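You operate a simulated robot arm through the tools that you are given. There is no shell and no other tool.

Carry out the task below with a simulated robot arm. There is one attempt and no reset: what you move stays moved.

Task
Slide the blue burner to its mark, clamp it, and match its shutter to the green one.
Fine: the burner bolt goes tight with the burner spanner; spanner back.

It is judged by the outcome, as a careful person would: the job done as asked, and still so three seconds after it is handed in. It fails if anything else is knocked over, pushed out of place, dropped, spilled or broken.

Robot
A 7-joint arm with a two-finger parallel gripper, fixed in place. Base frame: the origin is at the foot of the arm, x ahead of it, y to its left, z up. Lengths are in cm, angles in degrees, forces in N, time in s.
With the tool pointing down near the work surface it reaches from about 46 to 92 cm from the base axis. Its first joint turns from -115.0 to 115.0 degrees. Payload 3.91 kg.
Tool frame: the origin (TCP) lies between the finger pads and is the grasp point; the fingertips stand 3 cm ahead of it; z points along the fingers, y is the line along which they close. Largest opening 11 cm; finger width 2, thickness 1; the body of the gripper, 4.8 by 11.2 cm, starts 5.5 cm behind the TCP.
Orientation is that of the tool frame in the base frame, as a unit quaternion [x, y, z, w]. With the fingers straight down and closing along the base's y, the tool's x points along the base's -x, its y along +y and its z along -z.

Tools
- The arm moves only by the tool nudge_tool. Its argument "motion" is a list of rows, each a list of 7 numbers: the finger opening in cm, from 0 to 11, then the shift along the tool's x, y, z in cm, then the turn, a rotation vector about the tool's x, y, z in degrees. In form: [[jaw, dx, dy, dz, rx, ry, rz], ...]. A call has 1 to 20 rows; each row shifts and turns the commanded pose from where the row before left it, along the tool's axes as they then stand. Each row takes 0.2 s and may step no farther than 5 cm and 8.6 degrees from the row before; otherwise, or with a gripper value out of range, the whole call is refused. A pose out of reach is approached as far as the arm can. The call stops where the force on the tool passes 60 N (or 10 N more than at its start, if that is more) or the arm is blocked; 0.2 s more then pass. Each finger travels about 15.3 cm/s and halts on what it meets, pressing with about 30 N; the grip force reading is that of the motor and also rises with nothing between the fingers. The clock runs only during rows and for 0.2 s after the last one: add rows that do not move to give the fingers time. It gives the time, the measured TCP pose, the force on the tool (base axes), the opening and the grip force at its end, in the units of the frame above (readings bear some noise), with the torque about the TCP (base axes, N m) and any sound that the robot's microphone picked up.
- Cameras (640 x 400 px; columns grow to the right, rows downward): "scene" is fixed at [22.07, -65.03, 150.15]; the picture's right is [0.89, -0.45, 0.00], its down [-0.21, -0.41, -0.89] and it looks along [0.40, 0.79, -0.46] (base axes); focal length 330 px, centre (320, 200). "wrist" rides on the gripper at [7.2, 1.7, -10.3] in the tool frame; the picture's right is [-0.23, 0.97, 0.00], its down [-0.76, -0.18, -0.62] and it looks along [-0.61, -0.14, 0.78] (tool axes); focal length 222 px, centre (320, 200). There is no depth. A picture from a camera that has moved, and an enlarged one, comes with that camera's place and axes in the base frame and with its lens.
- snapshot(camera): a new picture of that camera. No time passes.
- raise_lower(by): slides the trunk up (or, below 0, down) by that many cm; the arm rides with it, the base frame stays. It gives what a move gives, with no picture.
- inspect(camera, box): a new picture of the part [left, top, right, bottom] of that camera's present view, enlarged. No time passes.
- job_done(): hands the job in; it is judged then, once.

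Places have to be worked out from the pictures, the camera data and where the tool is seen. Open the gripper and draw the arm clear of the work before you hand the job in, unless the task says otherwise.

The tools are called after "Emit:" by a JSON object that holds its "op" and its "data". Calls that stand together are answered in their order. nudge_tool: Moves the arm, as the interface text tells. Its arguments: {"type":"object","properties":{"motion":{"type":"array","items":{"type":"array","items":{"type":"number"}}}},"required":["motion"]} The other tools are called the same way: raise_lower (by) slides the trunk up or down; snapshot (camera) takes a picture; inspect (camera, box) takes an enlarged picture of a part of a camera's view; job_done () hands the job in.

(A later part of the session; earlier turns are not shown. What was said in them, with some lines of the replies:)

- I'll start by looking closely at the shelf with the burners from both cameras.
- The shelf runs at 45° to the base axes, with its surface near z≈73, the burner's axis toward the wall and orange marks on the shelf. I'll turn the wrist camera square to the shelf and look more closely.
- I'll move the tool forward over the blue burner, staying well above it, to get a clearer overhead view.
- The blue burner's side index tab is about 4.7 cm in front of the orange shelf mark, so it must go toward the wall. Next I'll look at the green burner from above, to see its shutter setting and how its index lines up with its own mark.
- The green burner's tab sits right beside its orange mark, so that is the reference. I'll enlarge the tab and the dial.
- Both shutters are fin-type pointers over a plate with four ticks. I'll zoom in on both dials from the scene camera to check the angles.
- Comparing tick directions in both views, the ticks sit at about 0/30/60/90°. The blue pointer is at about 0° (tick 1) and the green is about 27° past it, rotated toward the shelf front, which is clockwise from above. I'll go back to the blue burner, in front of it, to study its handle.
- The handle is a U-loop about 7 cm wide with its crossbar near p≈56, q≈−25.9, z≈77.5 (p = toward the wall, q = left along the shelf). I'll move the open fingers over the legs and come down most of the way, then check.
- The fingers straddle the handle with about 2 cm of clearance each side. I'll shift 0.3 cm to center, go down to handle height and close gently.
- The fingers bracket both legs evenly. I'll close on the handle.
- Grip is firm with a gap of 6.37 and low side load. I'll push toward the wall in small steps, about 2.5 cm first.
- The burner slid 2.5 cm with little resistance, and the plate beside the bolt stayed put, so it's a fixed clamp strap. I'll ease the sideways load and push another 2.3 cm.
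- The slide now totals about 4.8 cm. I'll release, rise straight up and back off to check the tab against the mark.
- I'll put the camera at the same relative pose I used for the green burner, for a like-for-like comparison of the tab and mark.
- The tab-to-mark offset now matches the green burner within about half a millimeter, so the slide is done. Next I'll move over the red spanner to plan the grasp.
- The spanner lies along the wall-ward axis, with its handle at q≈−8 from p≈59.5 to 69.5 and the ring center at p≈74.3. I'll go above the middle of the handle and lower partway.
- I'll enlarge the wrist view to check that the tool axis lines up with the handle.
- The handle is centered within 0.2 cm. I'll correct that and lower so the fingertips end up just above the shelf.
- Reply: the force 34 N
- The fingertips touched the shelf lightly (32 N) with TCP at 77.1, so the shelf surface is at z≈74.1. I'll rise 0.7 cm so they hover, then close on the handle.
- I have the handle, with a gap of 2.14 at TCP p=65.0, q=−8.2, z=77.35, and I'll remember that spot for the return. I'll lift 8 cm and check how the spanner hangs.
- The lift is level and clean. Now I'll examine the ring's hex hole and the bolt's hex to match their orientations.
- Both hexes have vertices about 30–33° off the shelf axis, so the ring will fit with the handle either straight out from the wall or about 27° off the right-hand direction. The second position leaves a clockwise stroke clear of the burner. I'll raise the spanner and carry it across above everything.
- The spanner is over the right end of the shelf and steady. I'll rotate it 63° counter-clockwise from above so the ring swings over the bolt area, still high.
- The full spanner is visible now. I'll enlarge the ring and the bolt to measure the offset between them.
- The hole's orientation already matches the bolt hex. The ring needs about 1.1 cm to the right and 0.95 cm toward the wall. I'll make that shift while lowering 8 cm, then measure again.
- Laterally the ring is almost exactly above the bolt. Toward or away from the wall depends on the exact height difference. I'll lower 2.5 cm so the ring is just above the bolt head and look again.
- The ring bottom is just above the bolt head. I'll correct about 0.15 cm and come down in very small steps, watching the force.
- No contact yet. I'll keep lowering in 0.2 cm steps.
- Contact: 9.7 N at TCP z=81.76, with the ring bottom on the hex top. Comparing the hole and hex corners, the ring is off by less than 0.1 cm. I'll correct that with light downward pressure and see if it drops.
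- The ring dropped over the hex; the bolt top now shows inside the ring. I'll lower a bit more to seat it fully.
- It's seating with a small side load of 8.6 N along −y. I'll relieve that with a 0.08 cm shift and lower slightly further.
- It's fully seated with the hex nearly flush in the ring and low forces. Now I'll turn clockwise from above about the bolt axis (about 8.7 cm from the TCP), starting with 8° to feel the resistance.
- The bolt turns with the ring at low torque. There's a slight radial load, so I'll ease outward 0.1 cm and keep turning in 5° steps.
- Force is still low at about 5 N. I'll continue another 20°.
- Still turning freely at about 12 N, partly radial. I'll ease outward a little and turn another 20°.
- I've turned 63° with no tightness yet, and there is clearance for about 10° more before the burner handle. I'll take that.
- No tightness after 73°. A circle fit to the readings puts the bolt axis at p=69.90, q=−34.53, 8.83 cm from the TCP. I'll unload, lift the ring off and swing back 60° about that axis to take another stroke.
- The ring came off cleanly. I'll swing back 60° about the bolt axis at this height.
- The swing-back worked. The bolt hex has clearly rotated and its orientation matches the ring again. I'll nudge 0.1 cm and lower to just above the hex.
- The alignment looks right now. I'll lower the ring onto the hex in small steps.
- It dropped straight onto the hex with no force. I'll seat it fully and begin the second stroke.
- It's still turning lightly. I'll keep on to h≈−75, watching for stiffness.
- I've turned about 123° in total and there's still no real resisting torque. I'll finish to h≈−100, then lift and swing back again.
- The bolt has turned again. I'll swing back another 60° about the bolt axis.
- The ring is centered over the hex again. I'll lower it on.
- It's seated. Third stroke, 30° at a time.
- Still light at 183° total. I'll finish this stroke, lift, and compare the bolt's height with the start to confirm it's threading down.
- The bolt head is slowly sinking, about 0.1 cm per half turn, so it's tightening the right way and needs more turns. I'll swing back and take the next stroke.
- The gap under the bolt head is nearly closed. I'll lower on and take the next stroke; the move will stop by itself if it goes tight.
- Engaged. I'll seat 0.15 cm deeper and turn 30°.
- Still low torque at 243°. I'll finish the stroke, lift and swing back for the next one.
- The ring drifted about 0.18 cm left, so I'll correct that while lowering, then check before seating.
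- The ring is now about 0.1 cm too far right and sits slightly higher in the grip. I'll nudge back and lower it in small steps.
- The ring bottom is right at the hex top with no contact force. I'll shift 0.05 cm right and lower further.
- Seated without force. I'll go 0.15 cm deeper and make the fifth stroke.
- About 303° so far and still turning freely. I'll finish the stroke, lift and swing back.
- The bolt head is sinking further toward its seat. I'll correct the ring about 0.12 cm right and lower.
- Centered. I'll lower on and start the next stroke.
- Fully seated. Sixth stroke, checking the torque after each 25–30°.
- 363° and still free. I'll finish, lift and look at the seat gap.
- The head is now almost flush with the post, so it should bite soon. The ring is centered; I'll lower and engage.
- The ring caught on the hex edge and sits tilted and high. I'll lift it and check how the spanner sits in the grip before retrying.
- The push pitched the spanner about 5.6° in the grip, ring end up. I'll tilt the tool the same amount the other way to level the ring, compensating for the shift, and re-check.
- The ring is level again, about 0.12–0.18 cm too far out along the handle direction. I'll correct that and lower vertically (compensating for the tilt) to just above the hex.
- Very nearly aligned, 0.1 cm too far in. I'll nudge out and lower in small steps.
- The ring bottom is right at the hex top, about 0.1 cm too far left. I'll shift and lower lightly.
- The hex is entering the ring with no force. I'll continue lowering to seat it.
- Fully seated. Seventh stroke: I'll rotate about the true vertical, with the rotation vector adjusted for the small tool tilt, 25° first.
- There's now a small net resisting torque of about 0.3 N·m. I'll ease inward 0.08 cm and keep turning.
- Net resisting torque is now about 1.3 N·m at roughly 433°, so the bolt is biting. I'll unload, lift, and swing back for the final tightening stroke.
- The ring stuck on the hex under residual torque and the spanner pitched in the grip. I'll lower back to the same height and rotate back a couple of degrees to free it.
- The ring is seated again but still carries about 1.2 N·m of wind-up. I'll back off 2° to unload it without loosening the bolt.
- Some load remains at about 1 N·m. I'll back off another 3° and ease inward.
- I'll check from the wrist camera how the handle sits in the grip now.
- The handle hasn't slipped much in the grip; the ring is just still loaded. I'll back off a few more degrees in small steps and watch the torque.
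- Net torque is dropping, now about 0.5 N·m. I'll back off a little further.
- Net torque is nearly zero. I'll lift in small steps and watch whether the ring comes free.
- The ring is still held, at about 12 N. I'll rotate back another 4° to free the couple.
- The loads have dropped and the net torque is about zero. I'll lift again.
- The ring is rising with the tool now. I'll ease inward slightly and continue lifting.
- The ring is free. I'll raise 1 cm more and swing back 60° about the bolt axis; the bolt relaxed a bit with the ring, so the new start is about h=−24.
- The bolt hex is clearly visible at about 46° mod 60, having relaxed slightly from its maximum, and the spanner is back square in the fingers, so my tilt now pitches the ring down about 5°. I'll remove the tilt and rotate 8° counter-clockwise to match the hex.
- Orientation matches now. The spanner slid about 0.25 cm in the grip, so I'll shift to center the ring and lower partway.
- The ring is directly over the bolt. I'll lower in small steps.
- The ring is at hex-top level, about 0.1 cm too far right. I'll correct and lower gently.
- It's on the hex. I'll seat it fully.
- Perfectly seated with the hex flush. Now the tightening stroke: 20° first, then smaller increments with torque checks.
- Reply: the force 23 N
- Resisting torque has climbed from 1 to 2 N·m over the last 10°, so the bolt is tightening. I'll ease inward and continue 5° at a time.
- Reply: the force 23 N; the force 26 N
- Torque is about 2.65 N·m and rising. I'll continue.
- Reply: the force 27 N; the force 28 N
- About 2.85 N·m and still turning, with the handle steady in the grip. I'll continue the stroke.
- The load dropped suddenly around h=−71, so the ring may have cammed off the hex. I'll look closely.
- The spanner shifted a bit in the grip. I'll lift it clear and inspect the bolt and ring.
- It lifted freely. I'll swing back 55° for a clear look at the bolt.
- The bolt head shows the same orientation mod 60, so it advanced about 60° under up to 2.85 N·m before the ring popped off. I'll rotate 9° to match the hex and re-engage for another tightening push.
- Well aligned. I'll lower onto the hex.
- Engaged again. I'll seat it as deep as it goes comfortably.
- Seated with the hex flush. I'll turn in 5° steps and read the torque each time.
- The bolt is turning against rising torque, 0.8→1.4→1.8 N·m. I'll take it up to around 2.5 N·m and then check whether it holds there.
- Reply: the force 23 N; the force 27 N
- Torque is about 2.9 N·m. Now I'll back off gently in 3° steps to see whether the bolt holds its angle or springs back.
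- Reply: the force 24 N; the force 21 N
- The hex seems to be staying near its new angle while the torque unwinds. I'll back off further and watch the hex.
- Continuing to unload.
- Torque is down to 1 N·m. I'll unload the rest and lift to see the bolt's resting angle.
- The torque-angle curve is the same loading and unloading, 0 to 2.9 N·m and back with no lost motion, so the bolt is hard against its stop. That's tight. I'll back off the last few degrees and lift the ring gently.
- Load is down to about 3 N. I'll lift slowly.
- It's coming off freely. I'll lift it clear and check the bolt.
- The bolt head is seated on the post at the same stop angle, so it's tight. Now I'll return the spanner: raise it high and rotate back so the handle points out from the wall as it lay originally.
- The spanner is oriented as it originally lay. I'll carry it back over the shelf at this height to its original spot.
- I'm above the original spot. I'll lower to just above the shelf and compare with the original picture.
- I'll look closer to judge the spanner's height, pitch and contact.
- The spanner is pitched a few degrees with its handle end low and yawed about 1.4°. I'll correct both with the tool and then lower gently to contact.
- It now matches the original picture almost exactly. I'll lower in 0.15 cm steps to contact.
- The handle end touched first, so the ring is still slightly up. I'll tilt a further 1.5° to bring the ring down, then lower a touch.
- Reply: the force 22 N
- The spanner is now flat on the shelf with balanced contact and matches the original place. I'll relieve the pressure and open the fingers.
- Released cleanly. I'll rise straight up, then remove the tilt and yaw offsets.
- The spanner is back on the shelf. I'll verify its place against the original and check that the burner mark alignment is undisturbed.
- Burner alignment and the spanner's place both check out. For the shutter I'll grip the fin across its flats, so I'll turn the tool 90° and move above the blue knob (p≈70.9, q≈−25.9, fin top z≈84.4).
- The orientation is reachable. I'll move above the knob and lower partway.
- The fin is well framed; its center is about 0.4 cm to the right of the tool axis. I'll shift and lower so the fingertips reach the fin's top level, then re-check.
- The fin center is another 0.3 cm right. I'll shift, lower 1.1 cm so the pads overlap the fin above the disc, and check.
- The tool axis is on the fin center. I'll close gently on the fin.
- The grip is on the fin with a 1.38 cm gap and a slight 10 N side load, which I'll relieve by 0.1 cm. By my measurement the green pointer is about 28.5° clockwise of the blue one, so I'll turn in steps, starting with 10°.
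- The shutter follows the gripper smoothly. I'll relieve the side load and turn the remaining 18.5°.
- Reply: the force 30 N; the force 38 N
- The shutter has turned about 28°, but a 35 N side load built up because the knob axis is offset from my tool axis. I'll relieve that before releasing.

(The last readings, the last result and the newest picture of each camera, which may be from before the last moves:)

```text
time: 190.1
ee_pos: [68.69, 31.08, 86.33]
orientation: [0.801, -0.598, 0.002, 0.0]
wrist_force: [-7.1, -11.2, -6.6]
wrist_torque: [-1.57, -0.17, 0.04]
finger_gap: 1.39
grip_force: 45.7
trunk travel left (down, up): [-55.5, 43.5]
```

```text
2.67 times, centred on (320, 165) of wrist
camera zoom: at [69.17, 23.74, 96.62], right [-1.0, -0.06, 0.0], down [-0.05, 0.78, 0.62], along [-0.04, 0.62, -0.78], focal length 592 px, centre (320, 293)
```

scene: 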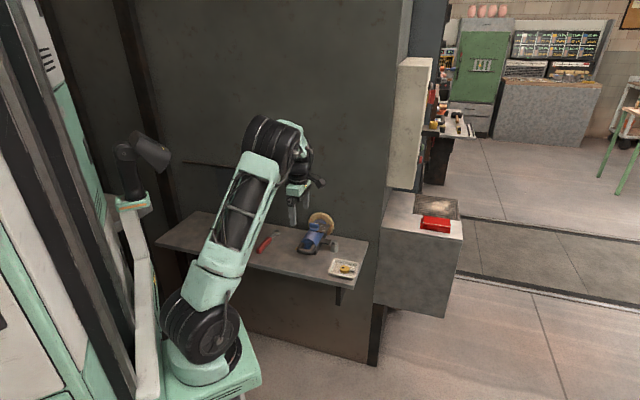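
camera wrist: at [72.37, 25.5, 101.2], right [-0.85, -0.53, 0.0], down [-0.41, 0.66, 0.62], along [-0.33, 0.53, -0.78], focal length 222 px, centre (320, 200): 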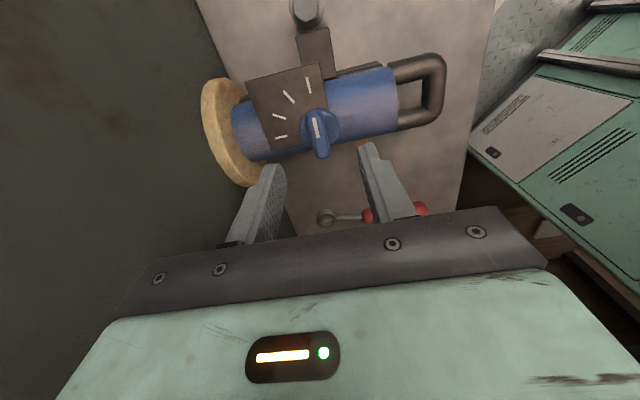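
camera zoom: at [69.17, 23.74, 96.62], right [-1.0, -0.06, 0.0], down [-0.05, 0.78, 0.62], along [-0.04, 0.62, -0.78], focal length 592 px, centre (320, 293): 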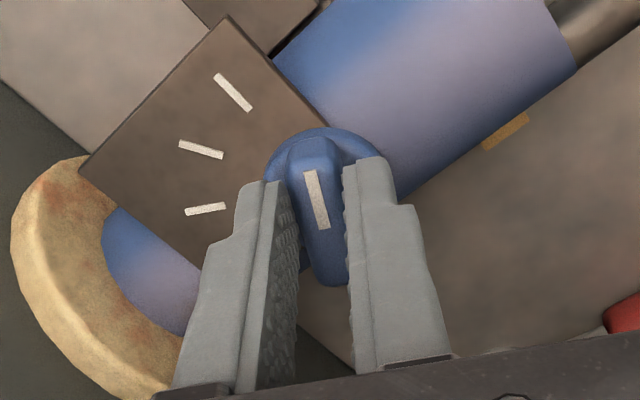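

The load is mostly relieved. One more small correction, then I'll open the fingers and lift off.

Emit:
{"op": "nudge_tool", "data": {"motion": [[1.0, 0.06, 0.09, 0.05, 0, 0, 0], [1.0, 0, 0, 0, 0, 0, 0], [1.6, 0, 0, 0, 0, 0, 0], [2.4, 0, 0, 0, 0, 0, 0], [3.5, 0, 0, 0, 0, 0, 0], [5, 0, 0, 0, 0, 0, 0], [5, 0, 0, 0, 0, 0, 0], [5, 0, 0, -1.5, 0, 0, 0], [5, 0, 0, -3, 0, 0, 0], [5, 0, 0, -3, 0, 0, 0], [5, 0, 0, -2.2, 0, 0, 0], [5, 0, 0, 0, 0, 0, 0]]}}

Emit:
{"op": "inspect", "data": {"camera": "scene", "box": [300, 210, 340, 240]}}

Emit:
{"op": "snapshot", "data": {"camera": "wrist"}}

```text
time: 192.7
ee_pos: [68.66, 30.92, 95.92]
orientation: [0.801, -0.598, 0.0, 0.0]
wrist_force: [-0.1, 0.5, 1.2]
wrist_torque: [-0.01, 0.03, 0.02]
finger_gap: 5.03
grip_force: 0.1
trunk travel left (down, up): [-55.5, 43.5]
```

```text
13.33 times, centred on (320, 225) of scene
camera zoom: at [22.07, -65.03, 150.15], right [0.89, -0.45, 0.0], down [-0.21, -0.41, -0.89], along [0.4, 0.79, -0.46], focal length 4398 px, centre (320, -133)
```

zoom: 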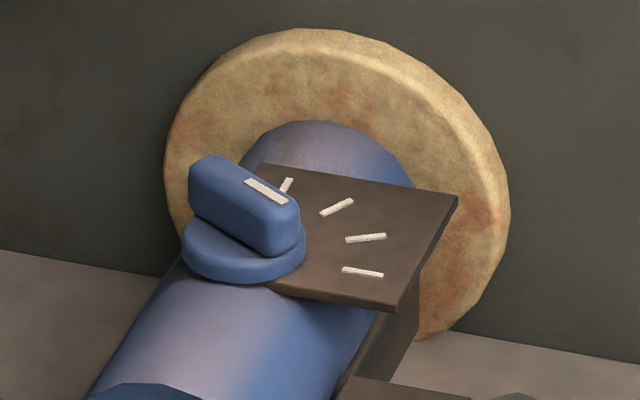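

```text
taken
camera wrist: at [69.0, 23.66, 106.26], right [-1.0, -0.06, 0.0], down [-0.05, 0.78, 0.62], along [-0.04, 0.62, -0.78], focal length 222 px, centre (320, 200)
```

wrist: 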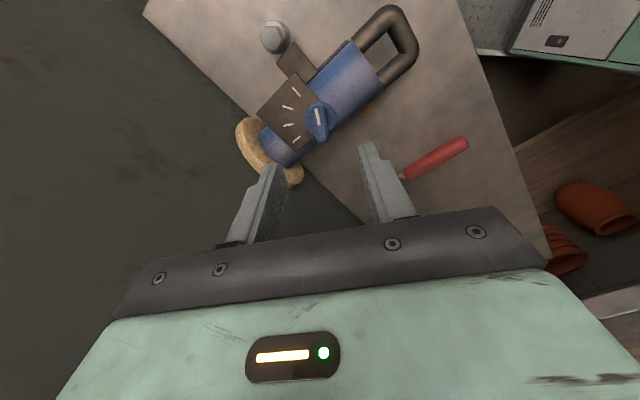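

The blue pointer now sits well off tick 1, like the green. I'll go back to the exact comparison pose used for the green burner to compare angles.

Emit:
{"op": "nudge_tool", "data": {"motion": [[6, 0, 0, 0, 0, 0, 7.7], [7, 0, 0, 0, 0, 0, 7.7], [8, 0, 0, 0, 0, 0, 7.7], [9, 0, 0, 0, 0, 0, 7.7], [10, 0, 0, 0, 0, 0, 7.7], [11, 0, 0, 0, 0, 0, 7.7], [11, 0, 0, 0, 0, 0, 7.7], [11, 0, 0, 0, 0, 0, 7.6], [11, 3.4, 0.6, 0, 0, 0, 0], [11, 3.4, 0.6, 0, 0, 0, 0], [11, 3.47, 0.64, 0, 0, 0, 0], [11, 0, 0, 0, 0, 0, 0], [11, 0, 0, 0, 0, 0, 0]]}}

Emit:
{"op": "inspect", "data": {"camera": "wrist", "box": [280, 170, 380, 232]}}

Emit:
{"op": "inspect", "data": {"camera": "wrist", "box": [280, 110, 380, 172]}}

Emit:
{"op": "inspect", "data": {"camera": "wrist", "box": [305, 180, 345, 212]}}

```text
time: 195.5
ee_pos: [59.94, 25.03, 95.95]
orientation: [-0.383, 0.924, -0.001, 0.001]
wrist_force: [-0.3, -0.1, -0.9]
wrist_torque: [-0.02, -0.01, -0.02]
finger_gap: 11.0
grip_force: 0.0
trunk travel left (down, up): [-55.5, 43.5]
```

```text
6.40 times, centred on (330, 201) of wrist
camera zoom: at [53.7, 21.17, 106.25], right [-0.53, 0.85, 0.0], down [0.66, 0.41, 0.62], along [0.53, 0.33, -0.78], focal length 1422 px, centre (256, 194)
```

zoom: 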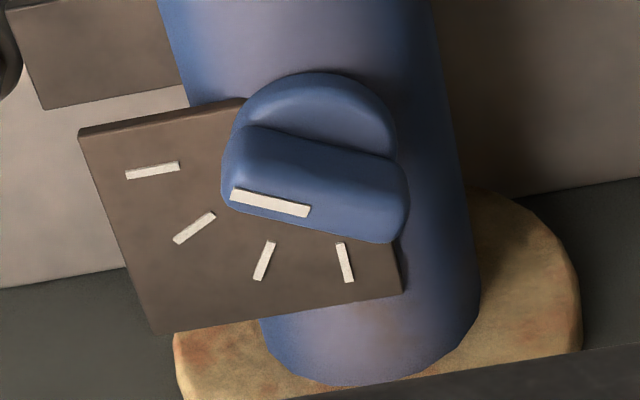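

```text
6.40 times, centred on (330, 141) of wrist
camera zoom: at [53.7, 21.17, 106.25], right [-0.53, 0.85, 0.0], down [0.66, 0.41, 0.62], along [0.53, 0.33, -0.78], focal length 1422 px, centre (256, 578)
```

zoom: 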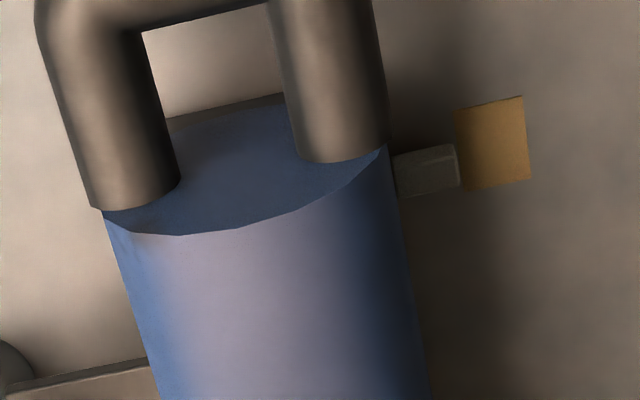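

```text
12.50 times, centred on (325, 196) of wrist
camera zoom: at [53.7, 21.17, 106.25], right [-0.53, 0.85, 0.0], down [0.66, 0.41, 0.62], along [0.53, 0.33, -0.78], focal length 2776 px, centre (258, 250)
```

zoom: 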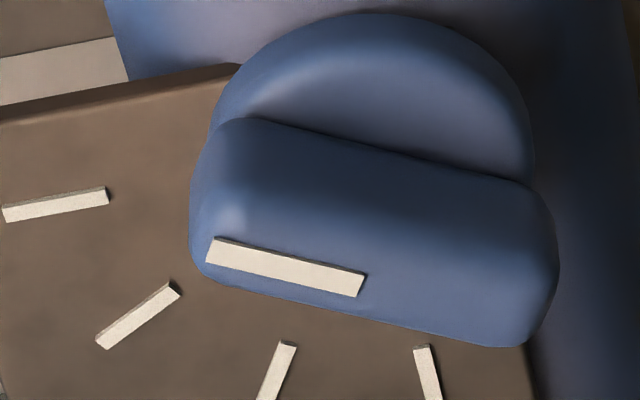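

The blue strip now looks nearly parallel to the green one. I'll return to the green burner's matching pose and take the same enlarged view for a precise comparison.

Emit:
{"op": "nudge_tool", "data": {"motion": [[11, 0.02, 3.8, 0, 0, 0, 0], [11, 0.02, 3.8, 0, 0, 0, 0], [11, 0.02, 3.8, 0, 0, 0, 0], [11, 0.02, 3.8, 0, 0, 0, 0], [11, 0.02, 3.8, 0, 0, 0, 0], [11, 0.02, 3.8, 0, 0, 0, 0], [11, 0.02, 3.8, 0, 0, 0, 0], [11, 0.02, 3.8, 0, 0, 0, 0], [11, 0.02, 3.8, 0, 0, 0, 0], [11, 0.02, 3.78, 0, 0, 0, 0], [11, 0, 0, 0, 0, 0, 0], [11, 0, 0, 0, 0, 0, 0]]}}

Emit:
{"op": "inspect", "data": {"camera": "wrist", "box": [280, 170, 380, 232]}}

Emit:
{"op": "inspect", "data": {"camera": "wrist", "box": [305, 180, 345, 212]}}

Emit:
{"op": "inspect", "data": {"camera": "wrist", "box": [280, 110, 380, 172]}}

```text
time: 198.1
ee_pos: [33.02, 51.7, 95.79]
orientation: [-0.382, 0.924, -0.001, 0.001]
wrist_force: [0.2, -0.5, -0.8]
wrist_torque: [-0.02, 0.02, 0.01]
finger_gap: 11.0
grip_force: 0.1
trunk travel left (down, up): [-55.5, 43.5]
```

```text
6.40 times, centred on (330, 201) of wrist
camera zoom: at [26.56, 47.83, 106.17], right [-0.53, 0.85, 0.0], down [0.66, 0.41, 0.62], along [0.53, 0.33, -0.78], focal length 1422 px, centre (256, 194)
```

zoom: 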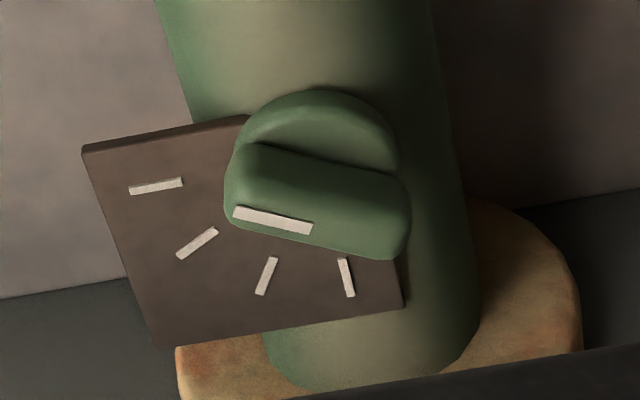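

```text
12.50 times, centred on (325, 196) of wrist
camera zoom: at [26.56, 47.83, 106.17], right [-0.53, 0.85, 0.0], down [0.66, 0.41, 0.62], along [0.53, 0.33, -0.78], focal length 2776 px, centre (258, 250)
```

zoom: 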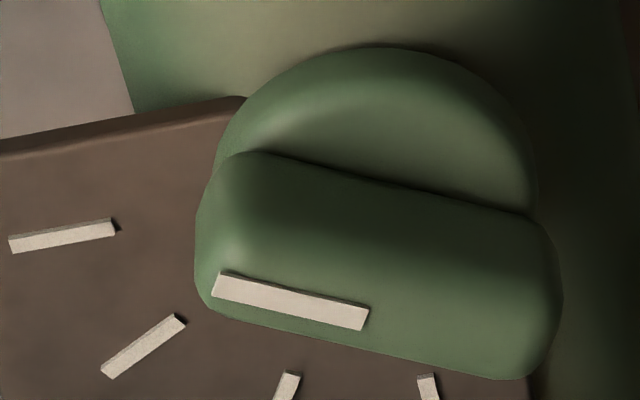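

```text
6.40 times, centred on (330, 141) of wrist
camera zoom: at [26.56, 47.83, 106.17], right [-0.53, 0.85, 0.0], down [0.66, 0.41, 0.62], along [0.53, 0.33, -0.78], focal length 1422 px, centre (256, 578)
```

zoom: 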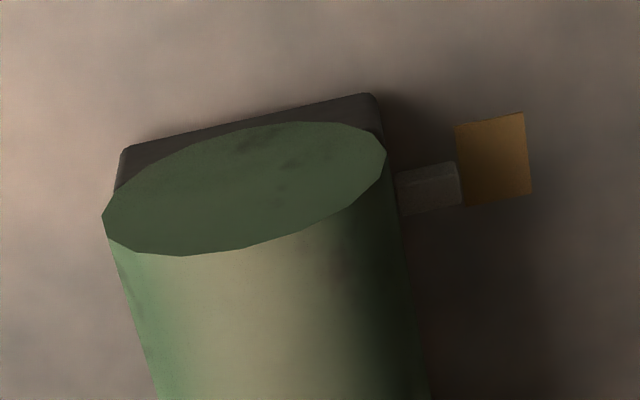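

The angles agree within about 1° and both burners sit identically against their marks. The roughly 35 N side load during the shutter turn did not shift the burner, so the clamp is holding. I'll back the arm clear and do a final check of everything, including the bolt.

Emit:
{"op": "nudge_tool", "data": {"motion": [[11, 0, -1, -3, 0, 0, 0], [11, 0.5, -2.5, -3, 0, 0, 0], [11, 1, -3, -3, 0, 0, 0], [11, 1, -3, -3, 0, 0, 0], [11, 1, -3, -2, 0, 0, 0], [11, 1, -3, 0, 0, 0, 0], [11, 1, -3, 0, 0, 0, 0], [11, 1, -3, 0, 0, 0, 0], [11, 1, -3, 0, 0, 0, 0], [11, 1, -3, 0, 0, 0, 0], [11, 1, -2, 0, 0, 0, 0], [11, 1.5, 0, 0, 0, 0, 0], [11, 0, 0, 0, 0, 0, 0]]}}

Emit:
{"op": "snapshot", "data": {"camera": "scene"}}

Emit:
{"op": "inspect", "data": {"camera": "scene", "box": [327, 232, 352, 248]}}

Emit:
{"op": "inspect", "data": {"camera": "scene", "box": [200, 170, 380, 300]}}

Emit:
{"op": "inspect", "data": {"camera": "scene", "box": [225, 195, 260, 220]}}

```text
time: 200.9
ee_pos: [46.02, 22.97, 109.86]
orientation: [-0.383, 0.924, 0.0, 0.0]
wrist_force: [-0.4, 0.9, -0.3]
wrist_torque: [-0.01, 0.01, 0.01]
finger_gap: 11.0
grip_force: 0.0
trunk travel left (down, up): [-55.5, 43.5]
```

```text
taken
```

scene: 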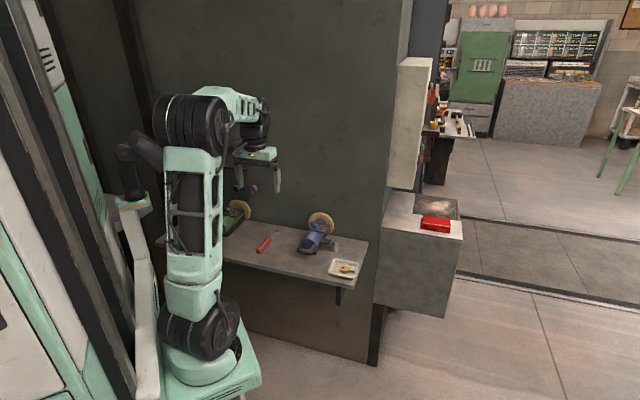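

```text
16.00 times, centred on (340, 240) of scene
camera zoom: at [22.07, -65.03, 150.15], right [0.89, -0.45, 0.0], down [-0.21, -0.41, -0.89], along [0.4, 0.79, -0.46], focal length 5278 px, centre (8, -440)
```

zoom: 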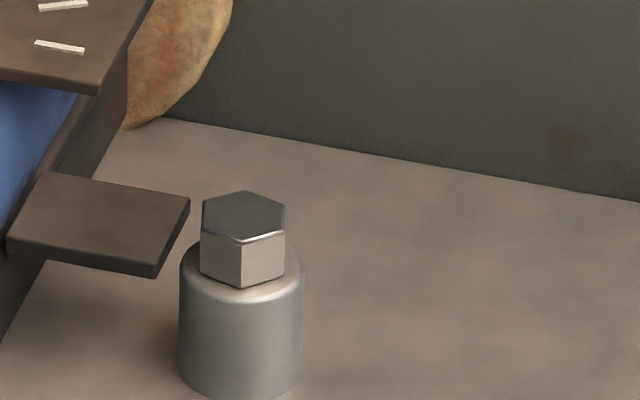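

```text
3.08 times, centred on (290, 235) of scene
camera zoom: at [22.07, -65.03, 150.15], right [0.89, -0.45, 0.0], down [-0.21, -0.41, -0.89], along [0.4, 0.79, -0.46], focal length 1015 px, centre (412, 92)
```

zoom: 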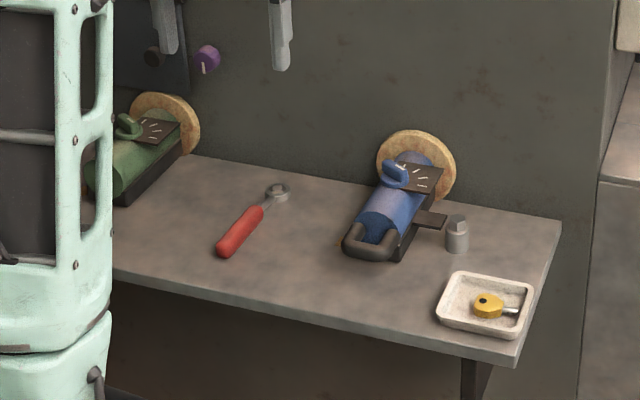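

```text
16.00 times, centred on (242, 208) of scene
camera zoom: at [22.07, -65.03, 150.15], right [0.89, -0.45, 0.0], down [-0.21, -0.41, -0.89], along [0.4, 0.79, -0.46], focal length 5278 px, centre (1560, 80)
```

zoom: 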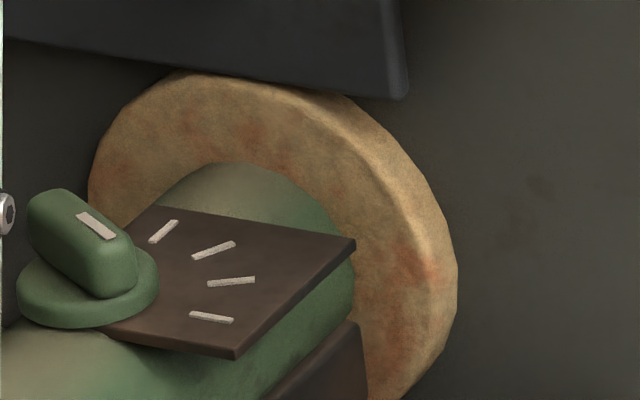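

Final check: the bolt head is seated flush on its post, the blue burner is at its mark, its shutter matches the green one, and the spanner is back. The tray and green burner are untouched, and the arm is clear with the gripper open, so I'm handing in.

Emit:
{"op": "job_done", "data": {}}

```text
The job is handed in.
```

I slid the blue burner to its mark, clamped it, set its shutter to match the green one, and put the spanner back. I handed the job in with the gripper open and the arm clear. I haven't had a verdict back.

- **Burner position:** The burner's side tab lines up with the orange mark to within about half a millimeter of how the green burner sits on its own mark.
- **Clamp:** I tightened the bolt with the burner spanner to its stop, about 1.1 turns clockwise and up to 2.9 N·m. The bolt head now sits flush on its post. I judged it tight from the torque and the closed gap; no sound was reported. A side load of about 35 N while turning the shutter did not move the burner.
- **Shutter:** I turned it about 28.5° clockwise. Enlarged pictures from matching positions show it within about 1° of the green one.
- **Spanner:** It is back on the shelf within about 0.3 cm of where it was, with a slight difference in angle.

During tightening, the ring caught on the bolt head, jammed, and came off once. I re-seated it each time and nothing was dropped or knocked. Everything else looks undisturbed in the final pictures.
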